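You operate a simulated robot arm through the tools that you are given. There is no shell and no other tool.

Carry out the task below with a simulated robot arm. There is one attempt and no reset: what you move stays moved.

TASK
Put things in order on the foil side of the island bench. At the end: the red brush from the foil side of the island bench stands where the white jar (marked "PATINA") stood; the silver sifter (marked "WHITING") stands where the red brush stood; the white jar from the foil side of the island bench stands on top of the green muller; the purple burnisher stands on top of the teal box (marked "PAPER TAPE"); whatever was shut is shut again. Leave all else as you found it, and nothing knocked over.

Only the result counts: the job must be done as asked and must still hold three seconds after the hand-in. Knocking over, shifting, dropping, spilling or breaking anything else fails it.

THE ROBOT
A 7-joint arm with a two-finger parallel gripper, fixed in place. Base frame: the origin is at the foot of the arm, x ahead of it, y to its left, z up; the work surface is at about z = 900. Units: mm, degrees, N and s.
With the tool pointing down near the work surface it reaches from about 100 to 640 mm from the base axis. Its first joint turns from -66.0 to 66.0 degrees. Payload 1.57 kg.
Tool frame: the origin (TCP) lies between the finger pads and is the grasp point; the fingertips stand 30 mm ahead of it; z points along the fingers, y is the line along which they close. The gripper opens to 80 mm. The fingers are 17 mm wide and 12 mm thick; the gripper's body (40 by 82 mm) begins 80 mm behind the TCP.
Orientation is told as [roll, pitch, yaw] about the base's x, y, z axes, in that order, counted from this pose: with the fingers straight down and closing along the base's y, the tool's x points along the base's -x, its y along +y and its z along -z.

THE INTERFACE
- The arm moves only by the tool apply_moves. Its argument "rows" is a list of rows, each a list of 3 entries, a list of its own where there are three numbers: the finger opening in mm, from 0 to 80, then the shift along the tool's x, y, z in units of 300 mm (1.0 is 300 mm), then the turn, a rotation vector about the tool's x, y, z in units of 45 degrees (1.0 is 45 degrees). In form: [[gripper, [x, y, z], [ax, ay, az]], ...]. A call has 1 to 20 rows; each row is the pose to reach, as a shift and turn from the pose commanded when the call began, along the tool's axes at that moment. A call with a number of a shift or a turn outside -1 to 1 is refused whole. Rows are played at 5 a second. More than 50 mm and 8.6 degrees between two rows, or a gripper value outside its range, and nothing of the call is played. A pose out of reach is approached as far as the arm can. The call stops where the force on the tool passes 40 N (or 10 N more than at its start, if that is more) or the arm is blocked; 0.2 s more then pass. Each finger travels about 72 mm/s and halts on what it meets, pressing with about 22 N; the grip force reading is that of the motor and also rises with nothing between the fingers. The clock runs only during rows and for 0.2 s after the last one: add rows that repeat a pose to give the fingers time. The reply holds the time, the measured pose of the TCP, the force on the tool along the base axes, the opening and the grip force, in the units named above and with some noise, with the torque about the TCP (base axes, N m) and any sound that the robot's microphone picked up, and new pictures: "pictures" is both (left out), scene, wrist or none.
- Cameras (640 x 400 px; columns grow to the right, rows downward): "scene" is fixed at [58.4, 432.2, 1430.2]; the picture's right is [-0.75, -0.66, 0.00], its down [-0.33, 0.37, -0.87] and it looks along [0.57, -0.65, -0.50] (base axes); focal length 353 px, centre (320, 200). "wrist" rides on the gripper at [72, -7, -122] in the tool frame; the picture's right is [0.09, 1.00, 0.00], its down [-0.84, 0.08, -0.54] and it looks along [-0.54, 0.05, 0.84] (tool axes); focal length 238 px, centre (320, 200). There is no depth. A picture from a camera that has moved, and an enlarged one, comes with that camera's place and axes in the base frame and with its lens.
- inspect(camera, box): a new picture of the part [left, top, right, bottom] of that camera's present view, enlarged. No time passes.
- hand_in(): hands the job in; it is judged then, once.

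Places have to be worked out from the pictures, the camera data and where the tool is seen. Open the gripper and draw the arm clear of the work before you hand the job in, unless the task says otherwise.

The tools are called after "Request:" as name(argument=value, ...) on one line, values as JSON. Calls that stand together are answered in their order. apply_moves: Moves the arm, as the interface text tells. Its arguments: {"type":"object","properties":{"rows":{"type":"array","items":{"type":"array"}},"pictures":{"type":"string","enum":["both","scene","wrist","none"]}},"required":["rows"]} The other tools are called the same way: inspect (camera, box) takes an enlarged picture of a part of a camera's view; hand_in () hands the job in.

At the start:

```text
t: 0.0
tcp_pos: [295.6, -118.6, 1264.6]
orientation: [0.0, 0.0, 0.0]
force: [0.2, -0.2, -0.2]
ft_torque: [-0.01, 0.01, -0.01]
finger_gap: 80.0
gripper_force: 0.1
```

scene: 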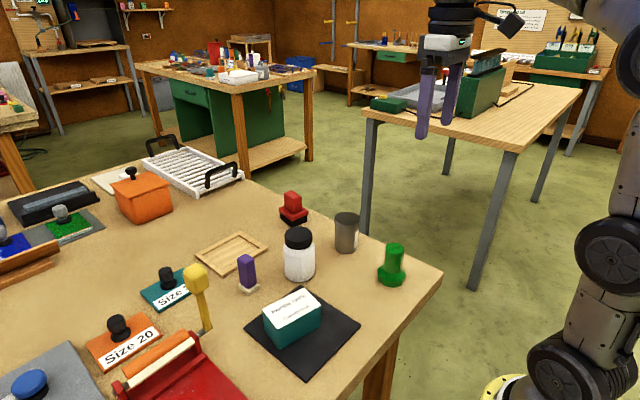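
wrist: 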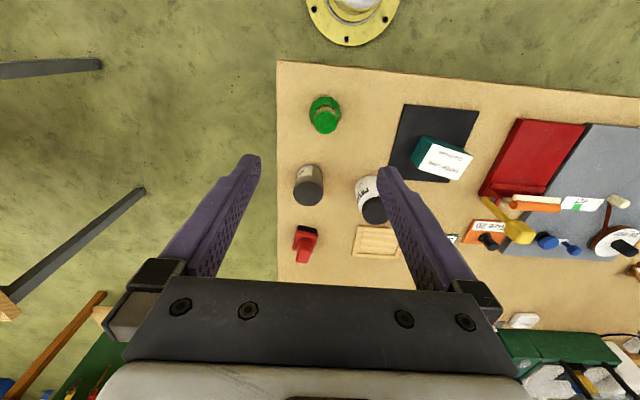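

The scene shows the bench with a green muller, silver sifter, white jar, red brush, purple burnisher and teal box. I'll enlarge parts of both views to identify the things before moving.

Request:
inspect(camera="scene", box=[220, 170, 460, 320])

Request:
inspect(camera="scene", box=[160, 200, 400, 400])

Request:
inspect(camera="wrist", box=[260, 60, 500, 280])

Request:
inspect(camera="scene", box=[0, 130, 320, 330])

```text
2.67 times, centred on (340, 245) of scene
camera zoom: at [58.4, 432.2, 1430.2], right [-0.75, -0.66, 0.0], down [-0.33, 0.37, -0.87], along [0.57, -0.65, -0.5], focal length 942 px, centre (267, 80)
```

zoom: 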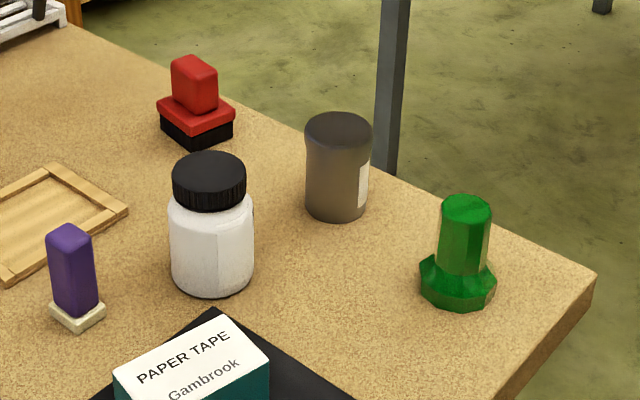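

```text
2.00 times, centred on (280, 300) of scene
camera zoom: at [58.4, 432.2, 1430.2], right [-0.75, -0.66, 0.0], down [-0.33, 0.37, -0.87], along [0.57, -0.65, -0.5], focal length 706 px, centre (400, 0)
```

zoom: 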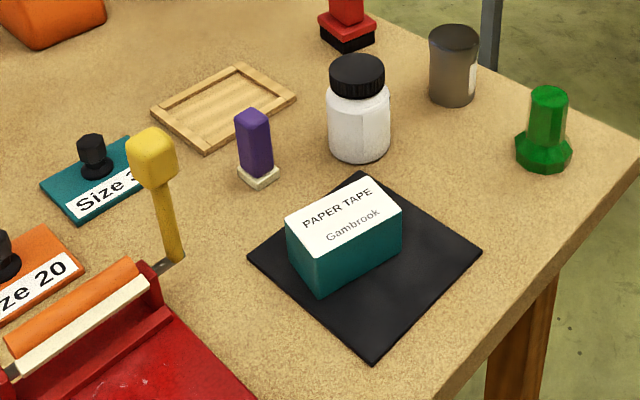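

```text
1.82 times, centred on (380, 170) of wrist
camera zoom: at [222.5, -124.8, 1387.4], right [-0.09, 1.0, 0.0], down [0.84, 0.08, 0.54], along [0.54, 0.05, -0.84], focal length 433 px, centre (211, 254)
```

zoom: 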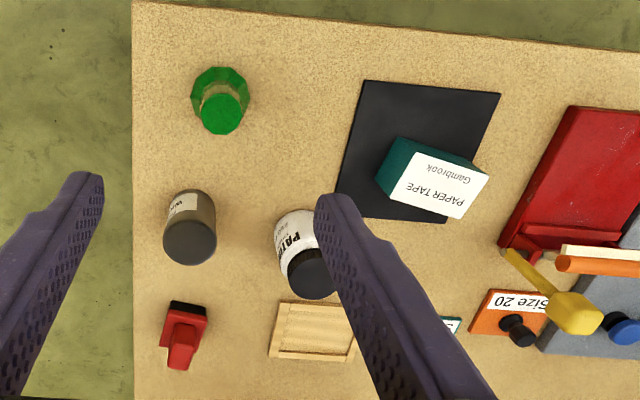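

```text
2.00 times, centred on (160, 230) of scene
camera zoom: at [58.4, 432.2, 1430.2], right [-0.75, -0.66, 0.0], down [-0.33, 0.37, -0.87], along [0.57, -0.65, -0.5], focal length 706 px, centre (640, 140)
```

zoom: 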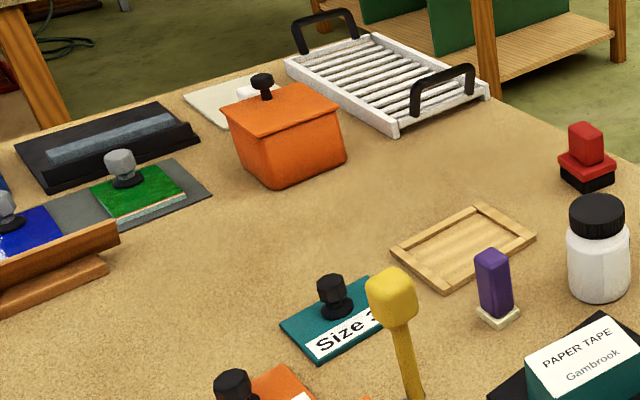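

I place the muller near (326,-107), sifter near (466,-129), jar near (489,13), brush near (651,-127), burnisher near (535,117) and teal box near (385,135). I'll lower the arm over the free space between them to get closer wrist pictures and refine these.

Request:
apply_moves(rows=[[80, [-0.08, 0.01, 0.1], [0, 0, 0]], [80, [-0.16, 0.02, 0.2], [0, 0, 0]], [80, [-0.24, 0.03, 0.3], [0, 0, 0]], [80, [-0.32, 0.03, 0.4], [0, 0, 0]], [80, [-0.348, 0.03, 0.5], [0, 0, 0]], [80, [-0.348, 0.03, 0.5], [0, 0, 0]]], pictures="both")

```text
t: 1.4
tcp_pos: [399.0, -109.9, 1114.7]
orientation: [-0.1, 0.0, 0.0]
force: [0.0, -0.4, 1.2]
ft_torque: [0.0, 0.0, 0.01]
finger_gap: 79.9
gripper_force: 0.1
camera wrist: at [326.5, -116.2, 1237.1], right [-0.09, 1.0, 0.0], down [0.84, 0.08, 0.54], along [0.54, 0.05, -0.84], focal length 238 px, centre (320, 200)
```

scene: 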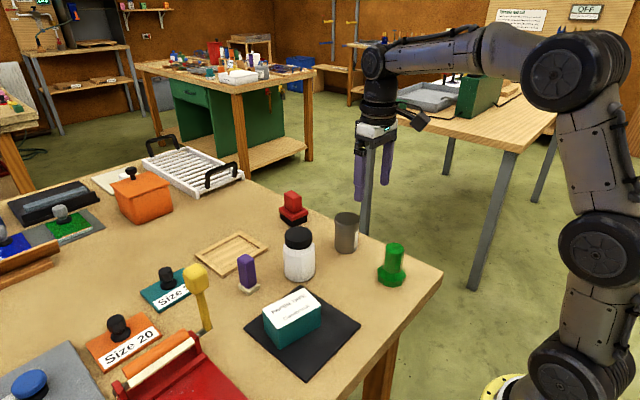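
wrist: 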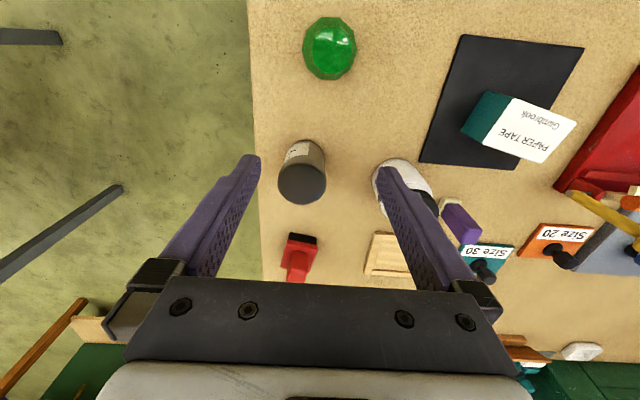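

The muller is now nearly straight beneath the wrist camera, which is good for fixing its centre. I'll enlarge the muller, the sifter/brush region and the teal box.

Request:
inspect(camera="wrist", box=[280, 0, 380, 100])

Request:
inspect(camera="wrist", box=[250, 120, 390, 290])

Request:
inspect(camera="wrist", box=[410, 20, 600, 180])

Request:
inspect(camera="scene", box=[360, 225, 430, 300])

```text
4.00 times, centred on (330, 50) of wrist
camera zoom: at [326.5, -116.2, 1237.1], right [-0.09, 1.0, 0.0], down [0.84, 0.08, 0.54], along [0.54, 0.05, -0.84], focal length 953 px, centre (280, 800)
```

zoom: 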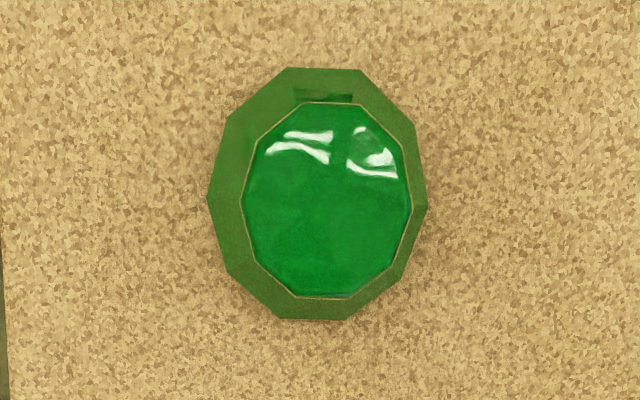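

```text
2.35 times, centred on (320, 205) of wrist
camera zoom: at [326.5, -116.2, 1237.1], right [-0.09, 1.0, 0.0], down [0.84, 0.08, 0.54], along [0.54, 0.05, -0.84], focal length 561 px, centre (320, 188)
```

zoom: 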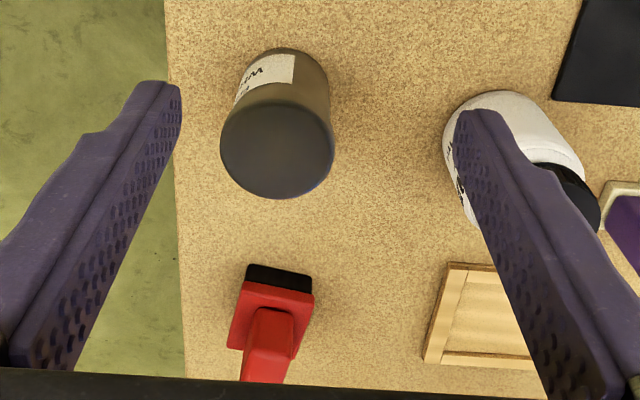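

```text
2.50 times, centred on (505, 100) of wrist
camera zoom: at [326.5, -116.2, 1237.1], right [-0.09, 1.0, 0.0], down [0.84, 0.08, 0.54], along [0.54, 0.05, -0.84], focal length 596 px, centre (-142, 450)
```

zoom: 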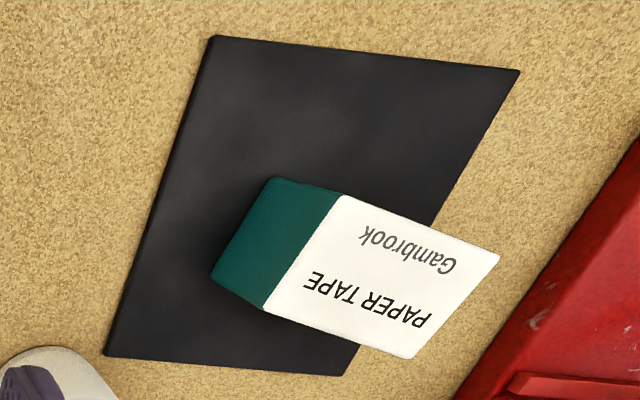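

```text
5.33 times, centred on (395, 262) of scene
camera zoom: at [58.4, 432.2, 1430.2], right [-0.75, -0.66, 0.0], down [-0.33, 0.37, -0.87], along [0.57, -0.65, -0.5], focal length 1884 px, centre (-80, -133)
```

zoom: 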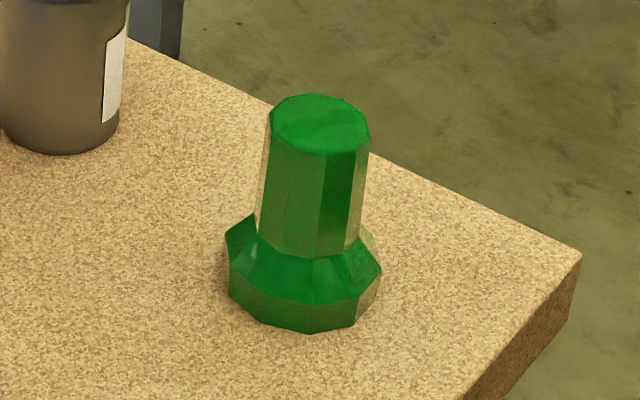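

Muller triangulates to about (327.5,-105) with its flat top near z=981; sifter is at about (469,-127), 81 mm tall. Next I hover above the white jar (about 488,13) to line up on it.

Request:
apply_moves(rows=[[80, [-0.073, 0.102, 0.02], [0, 0, 0]], [80, [-0.147, 0.204, 0.041], [0, 0, 0]], [80, [-0.22, 0.306, 0.061], [0, 0, 0]], [80, [-0.2933, 0.4087, 0.082], [0, 0, 0]], [80, [-0.2933, 0.4087, 0.082], [0, 0, 0]], [80, [-0.2933, 0.4087, 0.082], [0, 0, 0]]], pictures="both")

```text
t: 2.8
tcp_pos: [486.2, 13.7, 1088.6]
orientation: [0.0, 0.1, 0.0]
force: [-0.1, -0.2, 0.3]
ft_torque: [-0.01, -0.02, 0.02]
finger_gap: 80.2
gripper_force: 0.1
camera wrist: at [414.9, 7.6, 1212.5], right [-0.09, 1.0, 0.0], down [0.84, 0.08, 0.54], along [0.54, 0.05, -0.84], focal length 238 px, centre (320, 200)
```

scene: 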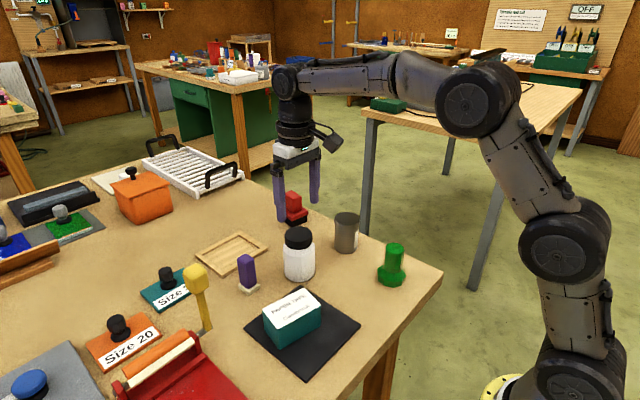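
wrist: 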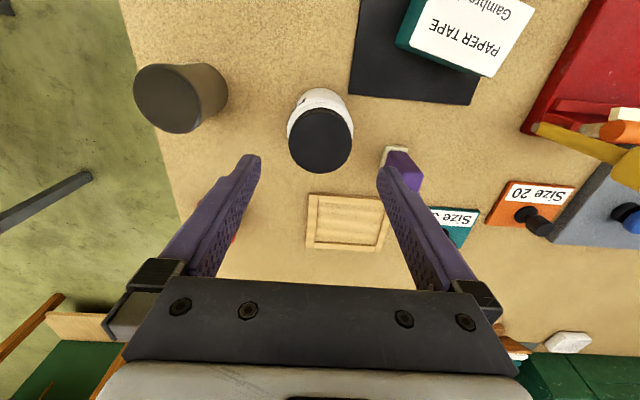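

The jar lid sits between the finger lines. I'll enlarge it to fix its centre and lid/body widths before descending.

Request:
inspect(camera="wrist", box=[260, 70, 400, 190])

Request:
inspect(camera="scene", box=[265, 215, 335, 290])

Request:
inspect(camera="wrist", box=[110, 40, 270, 150])

Request:
inspect(camera="wrist", box=[340, 0, 560, 120])

```text
3.33 times, centred on (330, 130) of wrist
camera zoom: at [414.9, 7.6, 1212.5], right [-0.09, 1.0, 0.0], down [0.84, 0.08, 0.54], along [0.54, 0.05, -0.84], focal length 794 px, centre (287, 433)
```

zoom: 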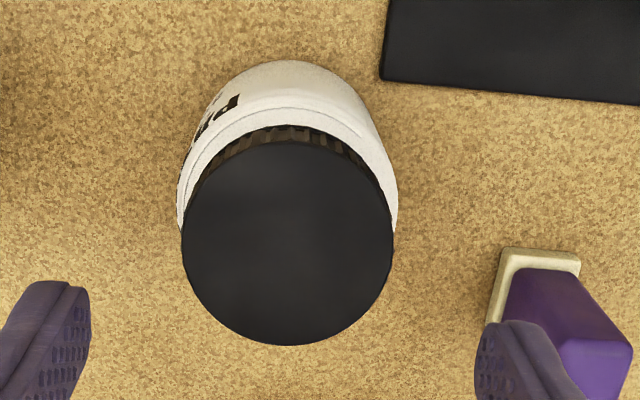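

```text
5.33 times, centred on (300, 252) of scene
camera zoom: at [58.4, 432.2, 1430.2], right [-0.75, -0.66, 0.0], down [-0.33, 0.37, -0.87], along [0.57, -0.65, -0.5], focal length 1884 px, centre (427, -80)
```

zoom: 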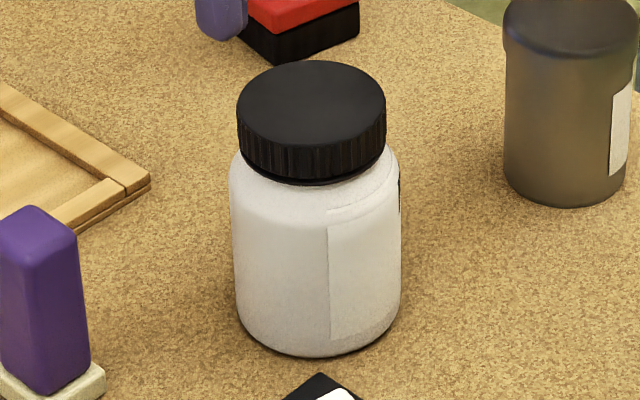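

```text
3.64 times, centred on (190, 95) of wrist
camera zoom: at [414.9, 7.6, 1212.5], right [-0.09, 1.0, 0.0], down [0.84, 0.08, 0.54], along [0.54, 0.05, -0.84], focal length 867 px, centre (793, 582)
```

zoom: 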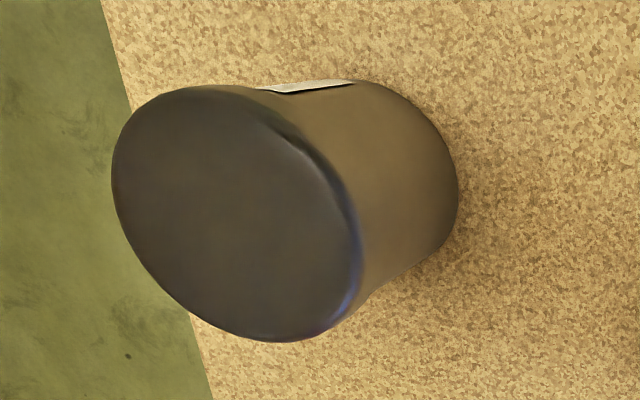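

```text
2.91 times, centred on (450, 60) of wrist
camera zoom: at [414.9, 7.6, 1212.5], right [-0.09, 1.0, 0.0], down [0.84, 0.08, 0.54], along [0.54, 0.05, -0.84], focal length 693 px, centre (-58, 607)
```

zoom: 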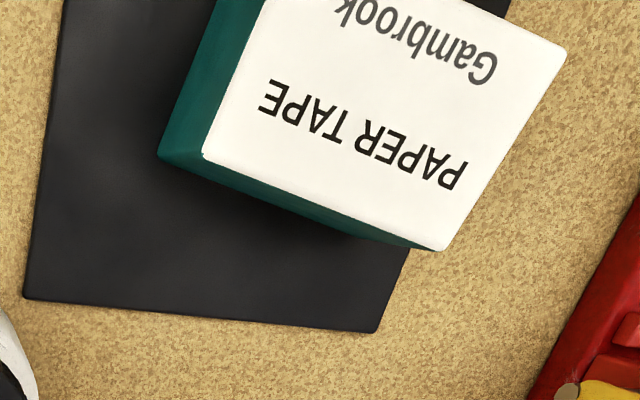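

The lid top centre comes out at about (487.3,14), z≈1006; body about 68 mm wide, so it fits in the 80 mm opening. I lower straight down so the pads straddle the body (TCP z≈940) and keep open, to check before closing.

Request:
apply_moves(rows=[[80, [0.001, 0.002, 0.1], [0, 0, 0]], [80, [0.001, 0.002, 0.2], [0, 0, 0]], [80, [0.001, 0.002, 0.28], [0, 0, 0]], [80, [0.001, 0.002, 0.34], [0, 0, 0]], [80, [0.001, 0.002, 0.4], [0, 0, 0]], [80, [0.001, 0.002, 0.45], [0, 0, 0]], [80, [0.001, 0.002, 0.49], [0, 0, 0]], [80, [0.001, 0.002, 0.5], [0, 0, 0]], [80, [0.001, 0.002, 0.5], [0, 0, 0]]], pictures="both")

```text
t: 4.8
tcp_pos: [487.0, 13.8, 940.9]
orientation: [0.0, 0.1, 0.1]
force: [-0.3, -0.5, -0.2]
ft_torque: [-0.05, -0.01, -0.01]
finger_gap: 80.2
gripper_force: 0.0
camera wrist: at [414.6, 7.3, 1062.7], right [-0.09, 1.0, 0.0], down [0.84, 0.08, 0.54], along [0.54, 0.05, -0.84], focal length 238 px, centre (320, 200)
```

scene: 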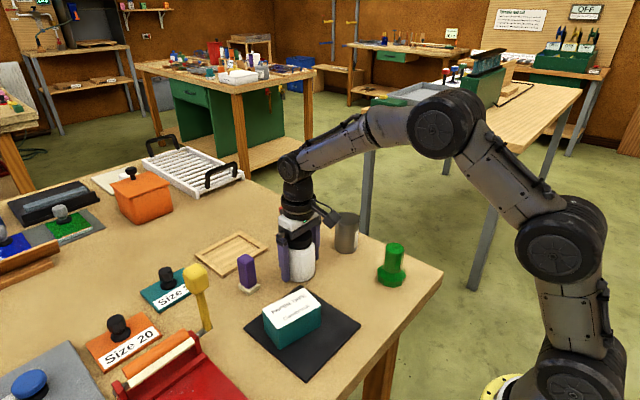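
wrist: 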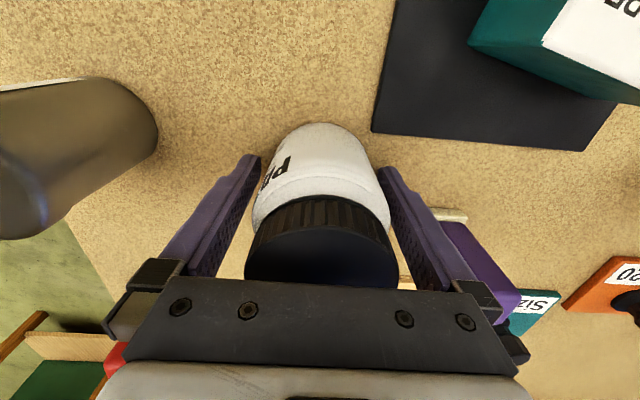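

The jar body is centred between the pads with no contact force. I close the fingers on it in place.

Request:
apply_moves(rows=[[60, [0, 0, 0], [0, 0, 0]], [50, [0, 0, 0], [0, 0, 0]], [50, [0, 0, 0], [0, 0, 0]], [50, [0, 0, 0], [0, 0, 0]]], pictures="wrist")

```text
t: 5.8
tcp_pos: [486.2, 14.2, 939.6]
orientation: [0.0, -0.1, 0.0]
force: [0.1, 0.9, 0.1]
ft_torque: [0.08, -0.03, 0.01]
finger_gap: 67.4
gripper_force: 21.6
camera wrist: at [414.6, 7.3, 1062.8], right [-0.09, 1.0, 0.0], down [0.84, 0.08, 0.54], along [0.54, 0.05, -0.84], focal length 238 px, centre (320, 200)
```

wrist: 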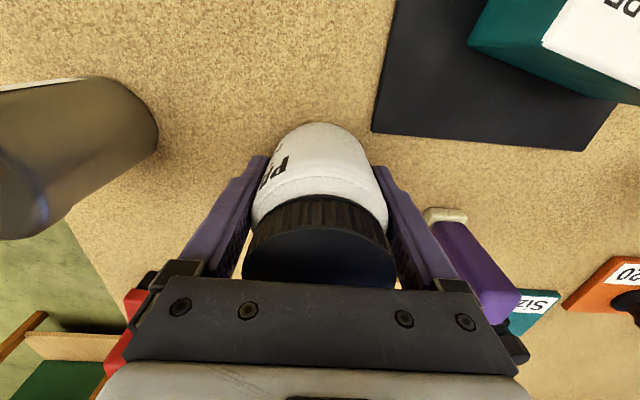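

Grip holds at 67.4 mm with 21.6 N. I lift the jar 120 mm straight up and check it comes along.

Request:
apply_moves(rows=[[50, [0, 0, -0.02], [0, 0, 0]], [50, [0, 0, -0.07], [0, 0, 0]], [50, [0, 0, -0.14], [0, 0, 0]], [50, [0, 0, -0.22], [0, 0, 0]], [50, [0, 0, -0.3], [0, 0, 0]], [50, [0, 0, -0.36], [0, 0, 0]], [50, [0, 0, -0.4], [0, 0, 0]], [50, [0, 0, -0.4], [0, 0, 0]]], pictures="both")

```text
t: 7.6
tcp_pos: [487.7, 14.8, 1059.5]
orientation: [0.0, -0.1, -0.1]
force: [-0.4, 0.0, -3.5]
ft_torque: [0.02, -0.04, 0.0]
finger_gap: 67.6
gripper_force: 21.3
camera wrist: at [415.0, 7.7, 1182.9], right [-0.09, 1.0, 0.0], down [0.84, 0.08, 0.54], along [0.54, 0.05, -0.84], focal length 238 px, centre (320, 200)
```

scene: 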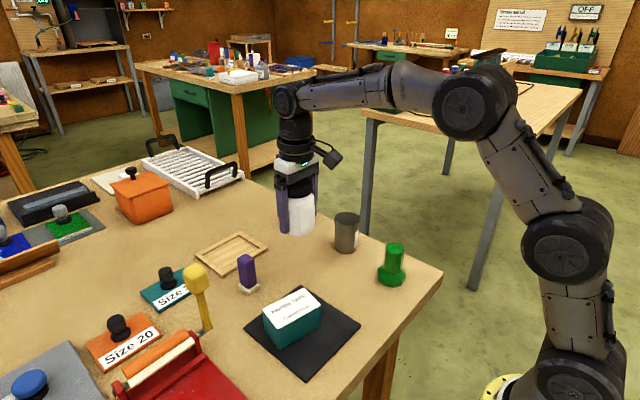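
wrist: 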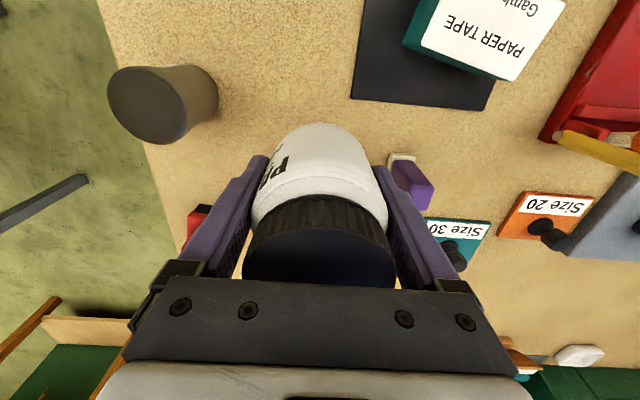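

The jar hangs from the gripper (about 3.5 N). I carry it level to above the muller at about (327,-105), well above its 981 mm top.

Request:
apply_moves(rows=[[50, [0.05, -0.037, 0], [0, 0, 0]], [50, [0.15, -0.112, 0], [0, 0, 0]], [50, [0.26, -0.194, 0], [0, 0, 0]], [50, [0.37, -0.276, 0], [0, 0, 0]], [50, [0.46, -0.343, 0], [0, 0, 0]], [50, [0.52, -0.387, 0], [0, 0, 0]], [50, [0.533, -0.397, 0], [0, 0, 0]], [50, [0.533, -0.397, 0], [0, 0, 0]], [50, [0.533, -0.397, 0], [0, 0, 0]]], pictures="both")

Request:
inspect(camera="scene", box=[350, 180, 450, 300])

```text
t: 9.6
tcp_pos: [326.5, -104.6, 1059.7]
orientation: [0.1, 0.0, 0.1]
force: [0.0, 0.3, -3.2]
ft_torque: [0.03, 0.02, 0.01]
finger_gap: 67.1
gripper_force: 22.2
camera wrist: at [254.3, -111.6, 1182.3], right [-0.09, 1.0, 0.0], down [0.84, 0.08, 0.54], along [0.54, 0.05, -0.84], focal length 238 px, centre (320, 200)
```

scene: 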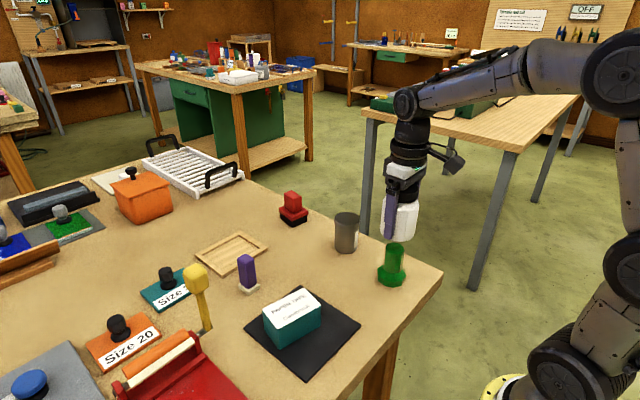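
wrist: 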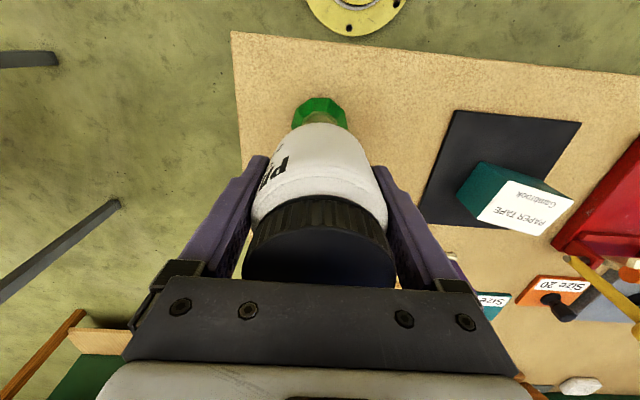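

```text
3.33 times, centred on (400, 240) of scene
camera zoom: at [58.4, 432.2, 1430.2], right [-0.75, -0.66, 0.0], down [-0.33, 0.37, -0.87], along [0.57, -0.65, -0.5], focal length 1177 px, centre (53, 67)
```

zoom: 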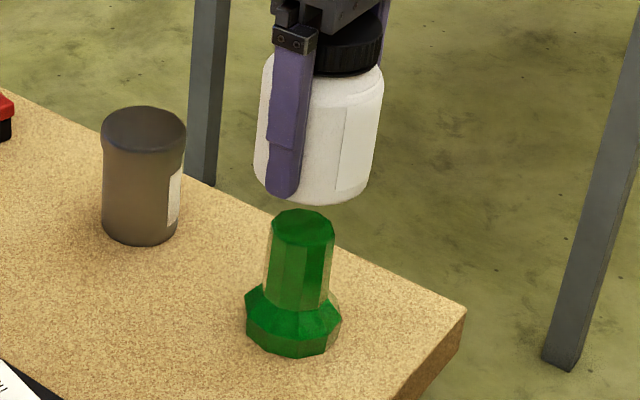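

In the scene view, the jar axis and muller top line up within about 1 mm sideways. I lower in steps to just above the expected contact (TCP z≈1021).

Request:
apply_moves(rows=[[50, [0, 0, 0.04], [0, 0, 0]], [50, [0, 0, 0.08], [0, 0, 0]], [50, [0, 0, 0.105], [0, 0, 0]], [50, [0, 0, 0.117], [0, 0, 0]], [50, [0, 0, 0.12], [0, 0, 0]], [50, [0, 0, 0.12], [0, 0, 0]]], pictures="both")

Request:
inspect(camera="scene", box=[350, 180, 450, 300])

Request:
inspect(camera="wrist", box=[250, 60, 400, 200])

```text
t: 11.0
tcp_pos: [326.5, -102.5, 1022.1]
orientation: [0.0, -0.1, -0.1]
force: [0.2, 0.1, -2.3]
ft_torque: [0.03, 0.03, 0.01]
finger_gap: 67.5
gripper_force: 22.3
camera wrist: at [254.7, -111.7, 1146.7], right [-0.09, 1.0, 0.0], down [0.84, 0.08, 0.54], along [0.54, 0.05, -0.84], focal length 238 px, centre (320, 200)
```

scene: 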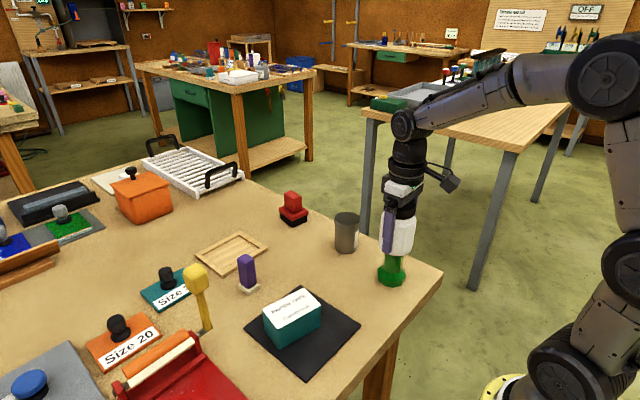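
wrist: 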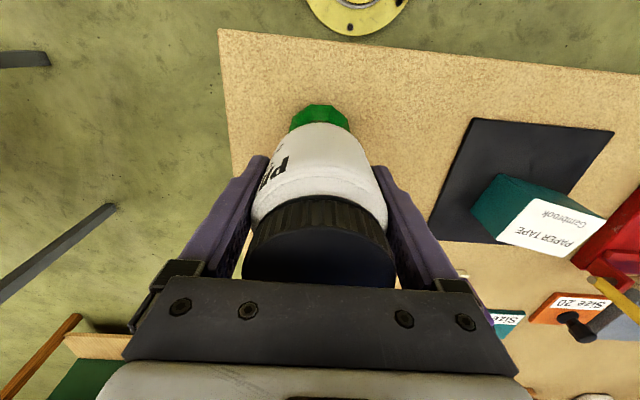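

```text
3.33 times, centred on (400, 240) of scene
camera zoom: at [58.4, 432.2, 1430.2], right [-0.75, -0.66, 0.0], down [-0.33, 0.37, -0.87], along [0.57, -0.65, -0.5], focal length 1177 px, centre (53, 67)
```

zoom: 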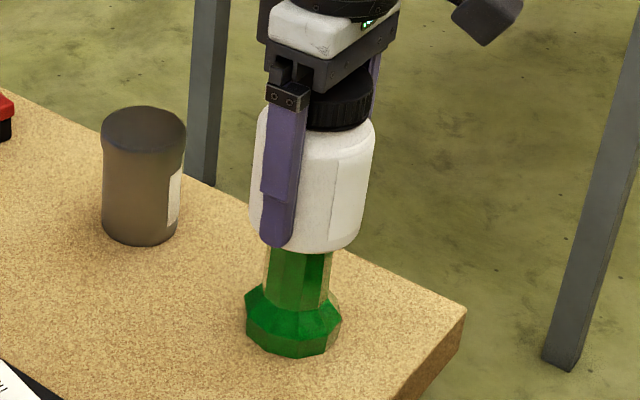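

```text
2.86 times, centred on (325, 130) of wrist
camera zoom: at [254.7, -111.7, 1146.7], right [-0.09, 1.0, 0.0], down [0.84, 0.08, 0.54], along [0.54, 0.05, -0.84], focal length 681 px, centre (306, 400)
```

zoom: 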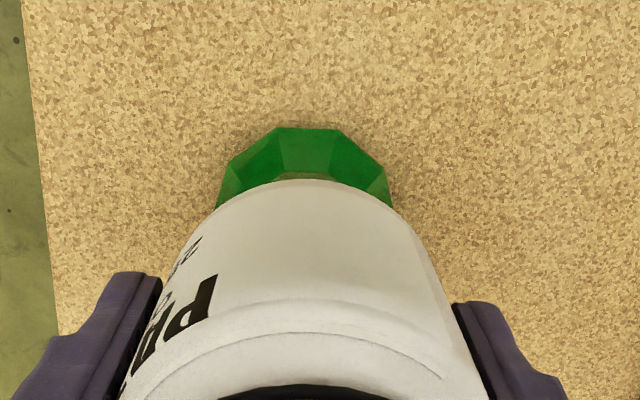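

Jar and muller are aligned in both views, and a small gap of ~2 mm should remain. I lower in 1 mm steps watching the force.

Request:
apply_moves(rows=[[50, [0, 0, 0.003], [0, 0, 0]], [50, [0, 0, 0.0067], [0, 0, 0]], [50, [0, 0, 0.0067], [0, 0, 0]], [50, [0, 0, 0.0067], [0, 0, 0]]], pictures="none")

Request:
apply_moves(rows=[[50, [0, 0, 0.0033], [0, 0, 0]], [50, [0, 0, 0.0033], [0, 0, 0]], [50, [0, 0, 0.0033], [0, 0, 0]]], pictures="none")

```text
t: 12.0
tcp_pos: [327.7, -105.3, 1022.4]
orientation: [0.0, 0.0, 0.0]
force: [0.2, 0.9, -3.1]
ft_torque: [0.0, 0.02, 0.01]
finger_gap: 67.3
gripper_force: 22.4
```

```text
t: 12.8
tcp_pos: [326.1, -106.0, 1021.1]
orientation: [0.0, -0.2, -0.1]
force: [-4.3, 1.6, 13.4]
ft_torque: [0.13, 0.41, -0.02]
finger_gap: 67.3
gripper_force: 22.1
```

Contact is felt (about 16 N upward) at TCP z≈1021. I back off about half a millimetre to relieve the press and read the force before releasing.

Request:
apply_moves(rows=[[50, [0, 0, -0.0015], [0, 0, 0]], [50, [0, 0, -0.0017], [0, 0, 0]], [50, [0, 0, -0.0017], [0, 0, 0]]], pictures="none")

```text
t: 13.6
tcp_pos: [327.6, -105.9, 1021.0]
orientation: [0.0, -0.1, 0.0]
force: [-2.0, 1.1, 12.2]
ft_torque: [0.12, 0.15, 0.0]
finger_gap: 67.4
gripper_force: 22.0
```

Still about 12 N of press; I raise another ~0.4 mm.

Request:
apply_moves(rows=[[50, [0, 0, -0.0015], [0, 0, 0]], [50, [0, 0, -0.0015], [0, 0, 0]], [50, [0, 0, -0.0015], [0, 0, 0]]], pictures="none")

```text
t: 14.4
tcp_pos: [327.2, -105.8, 1022.2]
orientation: [0.1, 0.0, 0.0]
force: [3.4, -0.6, 4.7]
ft_torque: [-0.03, -0.16, 0.0]
finger_gap: 67.2
gripper_force: 22.4
```

The load is now a light press (about 5 N net), so the jar rests on the muller. I open the fingers gradually.

Request:
apply_moves(rows=[[67, [0, 0, -0.0005], [0, 0, 0]], [69, [0, 0, -0.0005], [0, 0, 0]], [72, [0, 0, -0.0005], [0, 0, 0]], [76, [0, 0, -0.0005], [0, 0, 0]], [80, [0, 0, -0.0005], [0, 0, 0]], [80, [0, 0, -0.0005], [0, 0, 0]], [80, [0, 0, -0.0005], [0, 0, 0]]], pictures="both")

Request:
inspect(camera="scene", box=[350, 180, 450, 300])

Request:
inspect(camera="wrist", box=[240, 60, 400, 290])

```text
t: 16.0
tcp_pos: [327.1, -105.5, 1023.3]
orientation: [0.0, -0.1, 0.0]
force: [-0.4, -0.5, -0.4]
ft_torque: [-0.03, -0.01, 0.0]
finger_gap: 80.0
gripper_force: 0.0
camera wrist: at [254.8, -111.9, 1144.9], right [-0.09, 1.0, 0.0], down [0.84, 0.08, 0.54], along [0.54, 0.05, -0.84], focal length 238 px, centre (320, 200)
```

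scene: 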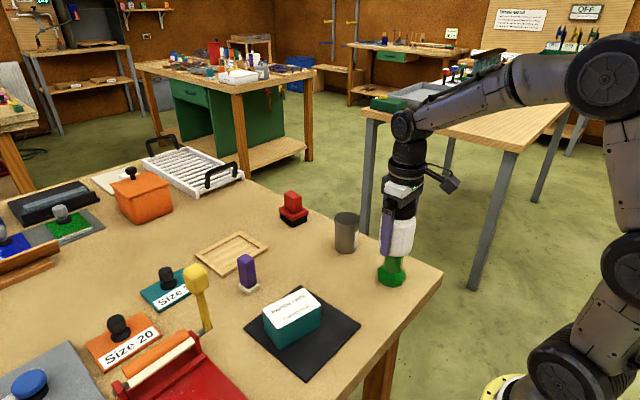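
wrist: 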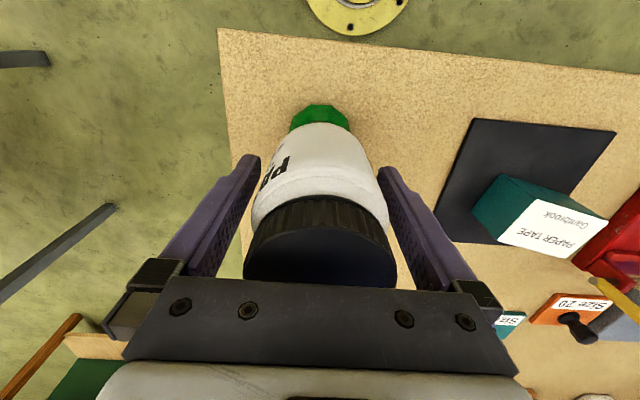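

```text
3.33 times, centred on (400, 240) of scene
camera zoom: at [58.4, 432.2, 1430.2], right [-0.75, -0.66, 0.0], down [-0.33, 0.37, -0.87], along [0.57, -0.65, -0.5], focal length 1177 px, centre (53, 67)
```

zoom: 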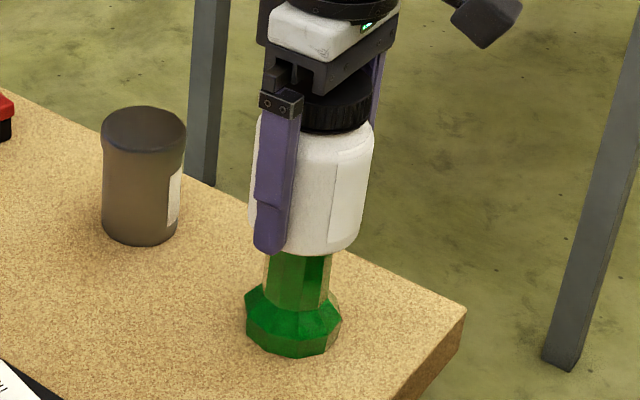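

```text
1.74 times, centred on (320, 175) of wrist
camera zoom: at [254.8, -111.9, 1144.9], right [-0.09, 1.0, 0.0], down [0.84, 0.08, 0.54], along [0.54, 0.05, -0.84], focal length 414 px, centre (320, 244)
```

zoom: 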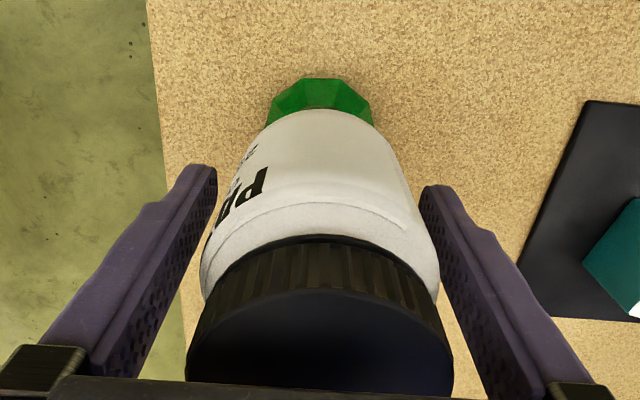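

The jar stands upright and free of the fingers. I raise straight up clear of its lid (top now ≈1088).

Request:
apply_moves(rows=[[80, [0, 0, -0.03], [0, 0, 0]], [80, [0, 0, -0.1], [0, 0, 0]], [80, [0, 0, -0.2], [0, 0, 0]], [80, [0, 0, -0.3], [0, 0, 0]], [80, [0, 0, -0.4], [0, 0, 0]], [80, [0, 0, -0.48], [0, 0, 0]], [80, [0, 0, -0.5], [0, 0, 0]], [80, [0, 0, -0.5], [0, 0, 0]]], pictures="both")

Request:
inspect(camera="scene", box=[260, 160, 440, 300])

```text
t: 17.8
tcp_pos: [325.9, -105.4, 1171.6]
orientation: [0.0, 0.0, 0.1]
force: [-0.2, -0.3, -0.4]
ft_torque: [-0.03, -0.03, 0.02]
finger_gap: 80.2
gripper_force: 0.1
camera wrist: at [254.9, -111.9, 1295.4], right [-0.09, 1.0, 0.0], down [0.84, 0.08, 0.54], along [0.54, 0.05, -0.84], focal length 238 px, centre (320, 200)
```

scene: 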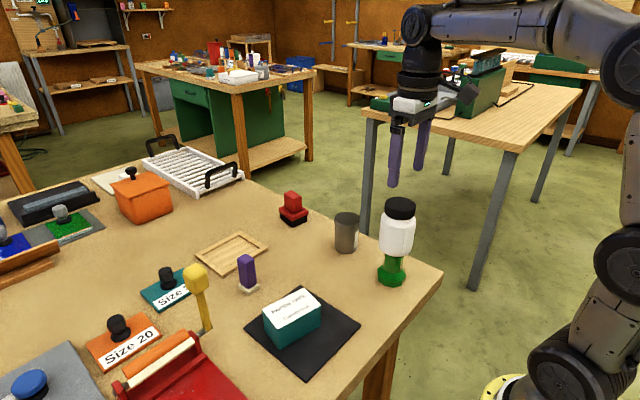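
wrist: 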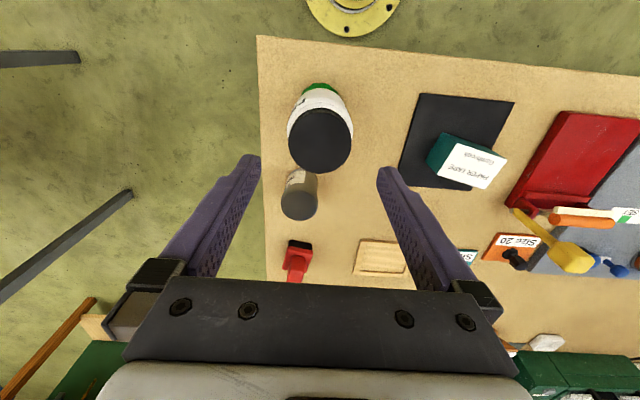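

```text
2.86 times, centred on (350, 230) of scene
camera zoom: at [58.4, 432.2, 1430.2], right [-0.75, -0.66, 0.0], down [-0.33, 0.37, -0.87], along [0.57, -0.65, -0.5], focal length 1009 px, centre (234, 114)
```

zoom: 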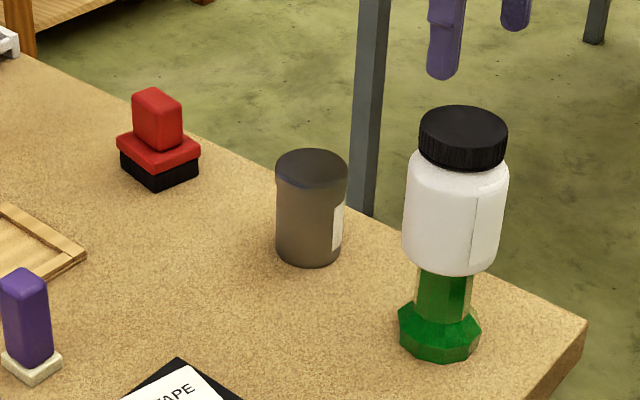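

The jar stands well centred on the muller. Next is the red brush; I enlarge it from both cameras to determine its position and heading.

Request:
inspect(camera="scene", box=[270, 180, 320, 230])

Request:
inspect(camera="wrist", box=[265, 220, 335, 290])

Request:
inspect(camera="scene", box=[225, 245, 275, 300])

Request:
inspect(camera="scene", box=[320, 200, 370, 260])

```text
8.00 times, centred on (295, 205) of scene
camera zoom: at [58.4, 432.2, 1430.2], right [-0.75, -0.66, 0.0], down [-0.33, 0.37, -0.87], along [0.57, -0.65, -0.5], focal length 2825 px, centre (520, 160)
```

zoom: 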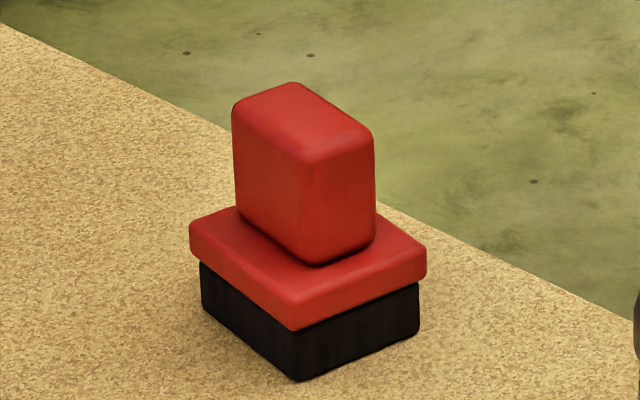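

```text
5.71 times, centred on (300, 255) of wrist
camera zoom: at [254.9, -111.9, 1295.4], right [-0.09, 1.0, 0.0], down [0.84, 0.08, 0.54], along [0.54, 0.05, -0.84], focal length 1362 px, centre (434, -114)
```

zoom: 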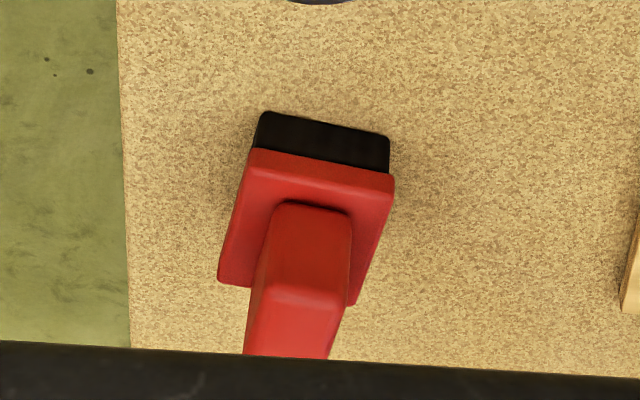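

```text
7.27 times, centred on (250, 272) of scene
camera zoom: at [58.4, 432.2, 1430.2], right [-0.75, -0.66, 0.0], down [-0.33, 0.37, -0.87], along [0.57, -0.65, -0.5], focal length 2568 px, centre (829, -327)
```

zoom: 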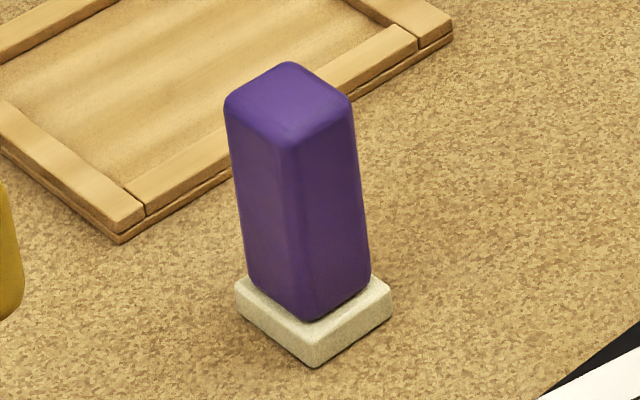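

```text
6.67 times, centred on (345, 230) of scene
camera zoom: at [58.4, 432.2, 1430.2], right [-0.75, -0.66, 0.0], down [-0.33, 0.37, -0.87], along [0.57, -0.65, -0.5], focal length 2354 px, centre (153, 0)
```

zoom: 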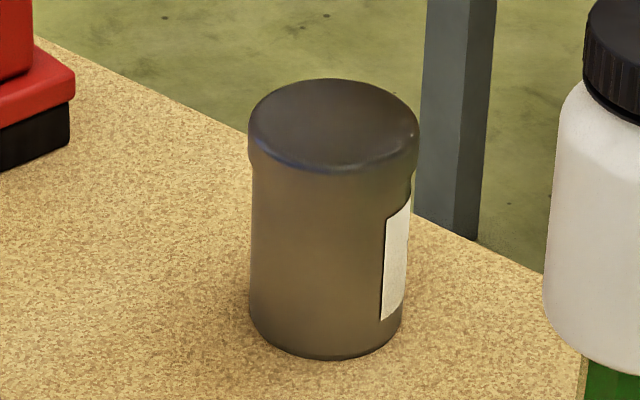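

The brush base centre works out near (647,-127), turned about -11° (almost radial), handle about 48×29 mm, top z≈978, ledge ≈930. I move to a hover short of it with the gripper yawed -11° to look at it closely.

Request:
apply_moves(rows=[[80, [-0.125, -0.005, 0.039], [0, 0, 0.035]], [80, [-0.25, -0.01, 0.078], [0, 0, 0.07]], [80, [-0.376, -0.016, 0.117], [0, 0, 0.106]], [80, [-0.5, -0.021, 0.156], [0, 0, 0.141]], [80, [-0.626, -0.026, 0.195], [0, 0, 0.176]], [80, [-0.75, -0.031, 0.234], [0, 0, 0.211]], [80, [-0.8767, -0.0367, 0.2733], [0, 0, 0.2467]], [80, [-0.8767, -0.0367, 0.2733], [0, 0, 0.2467]], [80, [-0.8767, -0.0367, 0.2733], [0, 0, 0.2467]]], pictures="both")

Request:
inspect(camera="wrist", box=[250, 110, 390, 250])

```text
t: 19.8
tcp_pos: [585.2, -115.7, 1088.5]
orientation: [0.0, 0.0, -11.1]
force: [0.4, -0.3, -0.1]
ft_torque: [0.01, 0.02, -0.01]
finger_gap: 79.9
gripper_force: 0.1
out of reach, approached as far as the arm can: row 7, 8, 9
camera wrist: at [513.4, -108.5, 1211.1], right [0.1, 0.99, 0.0], down [0.84, -0.09, 0.54], along [0.54, -0.06, -0.84], focal length 238 px, centre (320, 200)
```

scene: 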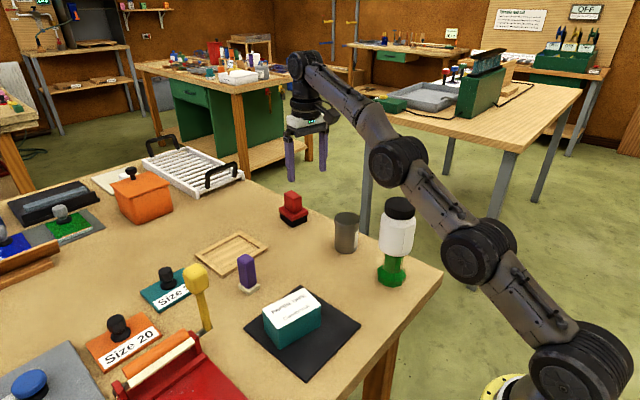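
wrist: 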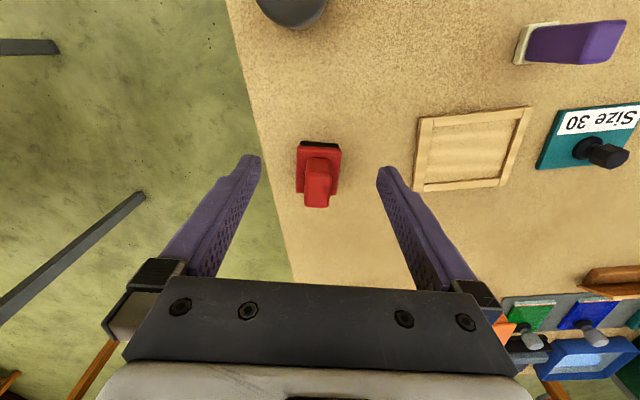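

```text
2.86 times, centred on (320, 180) of wrist
camera zoom: at [513.4, -108.5, 1211.1], right [0.1, 0.99, 0.0], down [0.84, -0.09, 0.54], along [0.54, -0.06, -0.84], focal length 681 px, centre (320, 257)
```

zoom: 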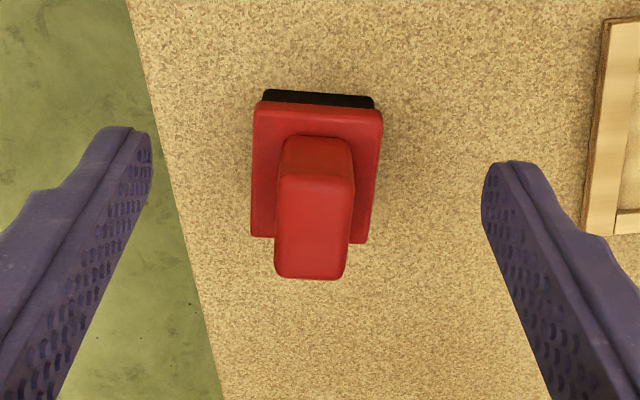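

The brush looks aligned with the gripper's yaw; I put its centre at about (648.5,-126.5). Straight-down reach ends near 596 mm here, so I tilt the tool 18° outward in place, which brings the wrist inward.

Request:
apply_moves(rows=[[80, [0, 0, 0], [0, -0.13, 0]], [80, [0, 0, 0], [0, -0.27, 0]], [80, [0, 0, 0], [0, -0.4, 0]], [80, [0, 0, 0], [0, -0.4, 0]], [80, [0, 0, 0], [0, -0.4, 0]]], pictures="both")

```text
t: 21.0
tcp_pos: [585.4, -116.0, 1088.6]
orientation: [-0.1, -18.0, -11.1]
force: [-0.6, -0.4, 0.7]
ft_torque: [-0.01, 0.0, 0.0]
finger_gap: 79.8
gripper_force: 0.0
camera wrist: at [479.9, -101.8, 1182.5], right [0.11, 0.99, -0.03], down [0.63, -0.05, 0.77], along [0.77, -0.1, -0.63], focal length 238 px, centre (320, 200)
```

scene: 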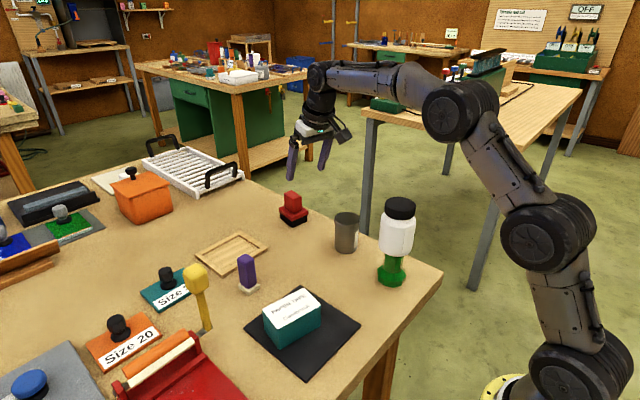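
wrist: 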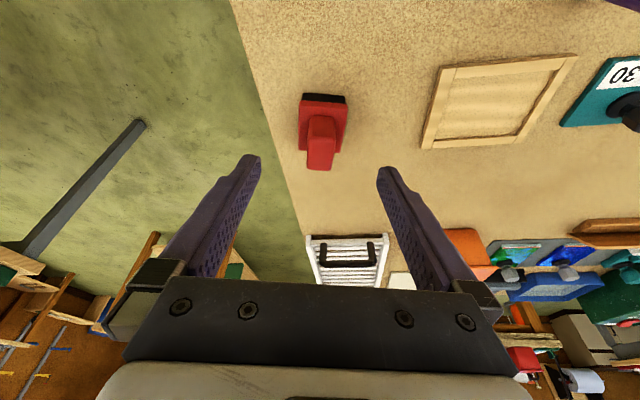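

The commanded pose now sits at about (585.4,-115.7,1088.7) with an 18° outward tilt. I move to straight above the brush handle at z≈1025 (tips above its 978 top) and check alignment.

Request:
apply_moves(rows=[[80, [-0.046, 0.0016, 0.089], [0, 0, 0]], [80, [-0.092, 0.0031, 0.179], [0, 0, 0]], [80, [-0.1373, 0.0047, 0.268], [0, 0, 0]], [80, [-0.1373, 0.0047, 0.268], [0, 0, 0]], [80, [-0.1373, 0.0047, 0.268], [0, 0, 0]]], pictures="both")

Request:
inspect(camera="wrist", box=[240, 90, 400, 250])

Request:
inspect(camera="scene", box=[260, 130, 350, 240])

```text
t: 22.2
tcp_pos: [648.4, -126.9, 1025.0]
orientation: [0.0, -18.0, -11.0]
force: [-0.7, -0.1, -0.2]
ft_torque: [-0.02, 0.01, 0.0]
finger_gap: 80.0
gripper_force: 0.1
camera wrist: at [543.1, -112.5, 1118.9], right [0.11, 0.99, -0.03], down [0.63, -0.05, 0.77], along [0.77, -0.1, -0.63], focal length 238 px, centre (320, 200)
```

scene: 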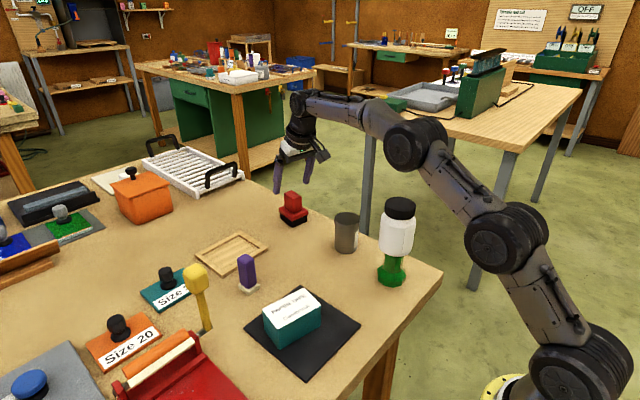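
wrist: 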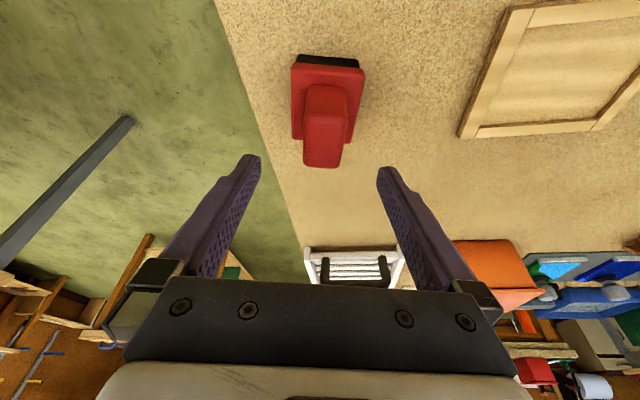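

```text
2.50 times, centred on (320, 170) of wrist
camera zoom: at [543.1, -112.5, 1118.9], right [0.11, 0.99, -0.03], down [0.63, -0.05, 0.77], along [0.77, -0.1, -0.63], focal length 596 px, centre (320, 275)
```

zoom: 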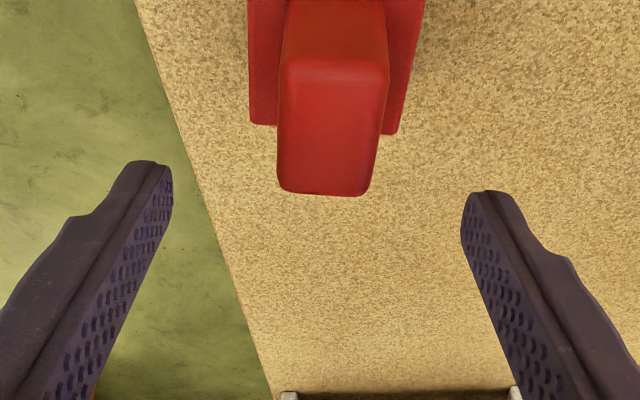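

```text
3.64 times, centred on (305, 185) of scene
camera zoom: at [58.4, 432.2, 1430.2], right [-0.75, -0.66, 0.0], down [-0.33, 0.37, -0.87], along [0.57, -0.65, -0.5], focal length 1284 px, centre (374, 254)
```

zoom: 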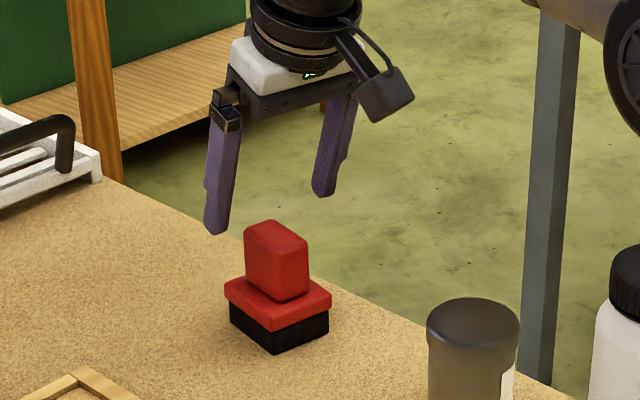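

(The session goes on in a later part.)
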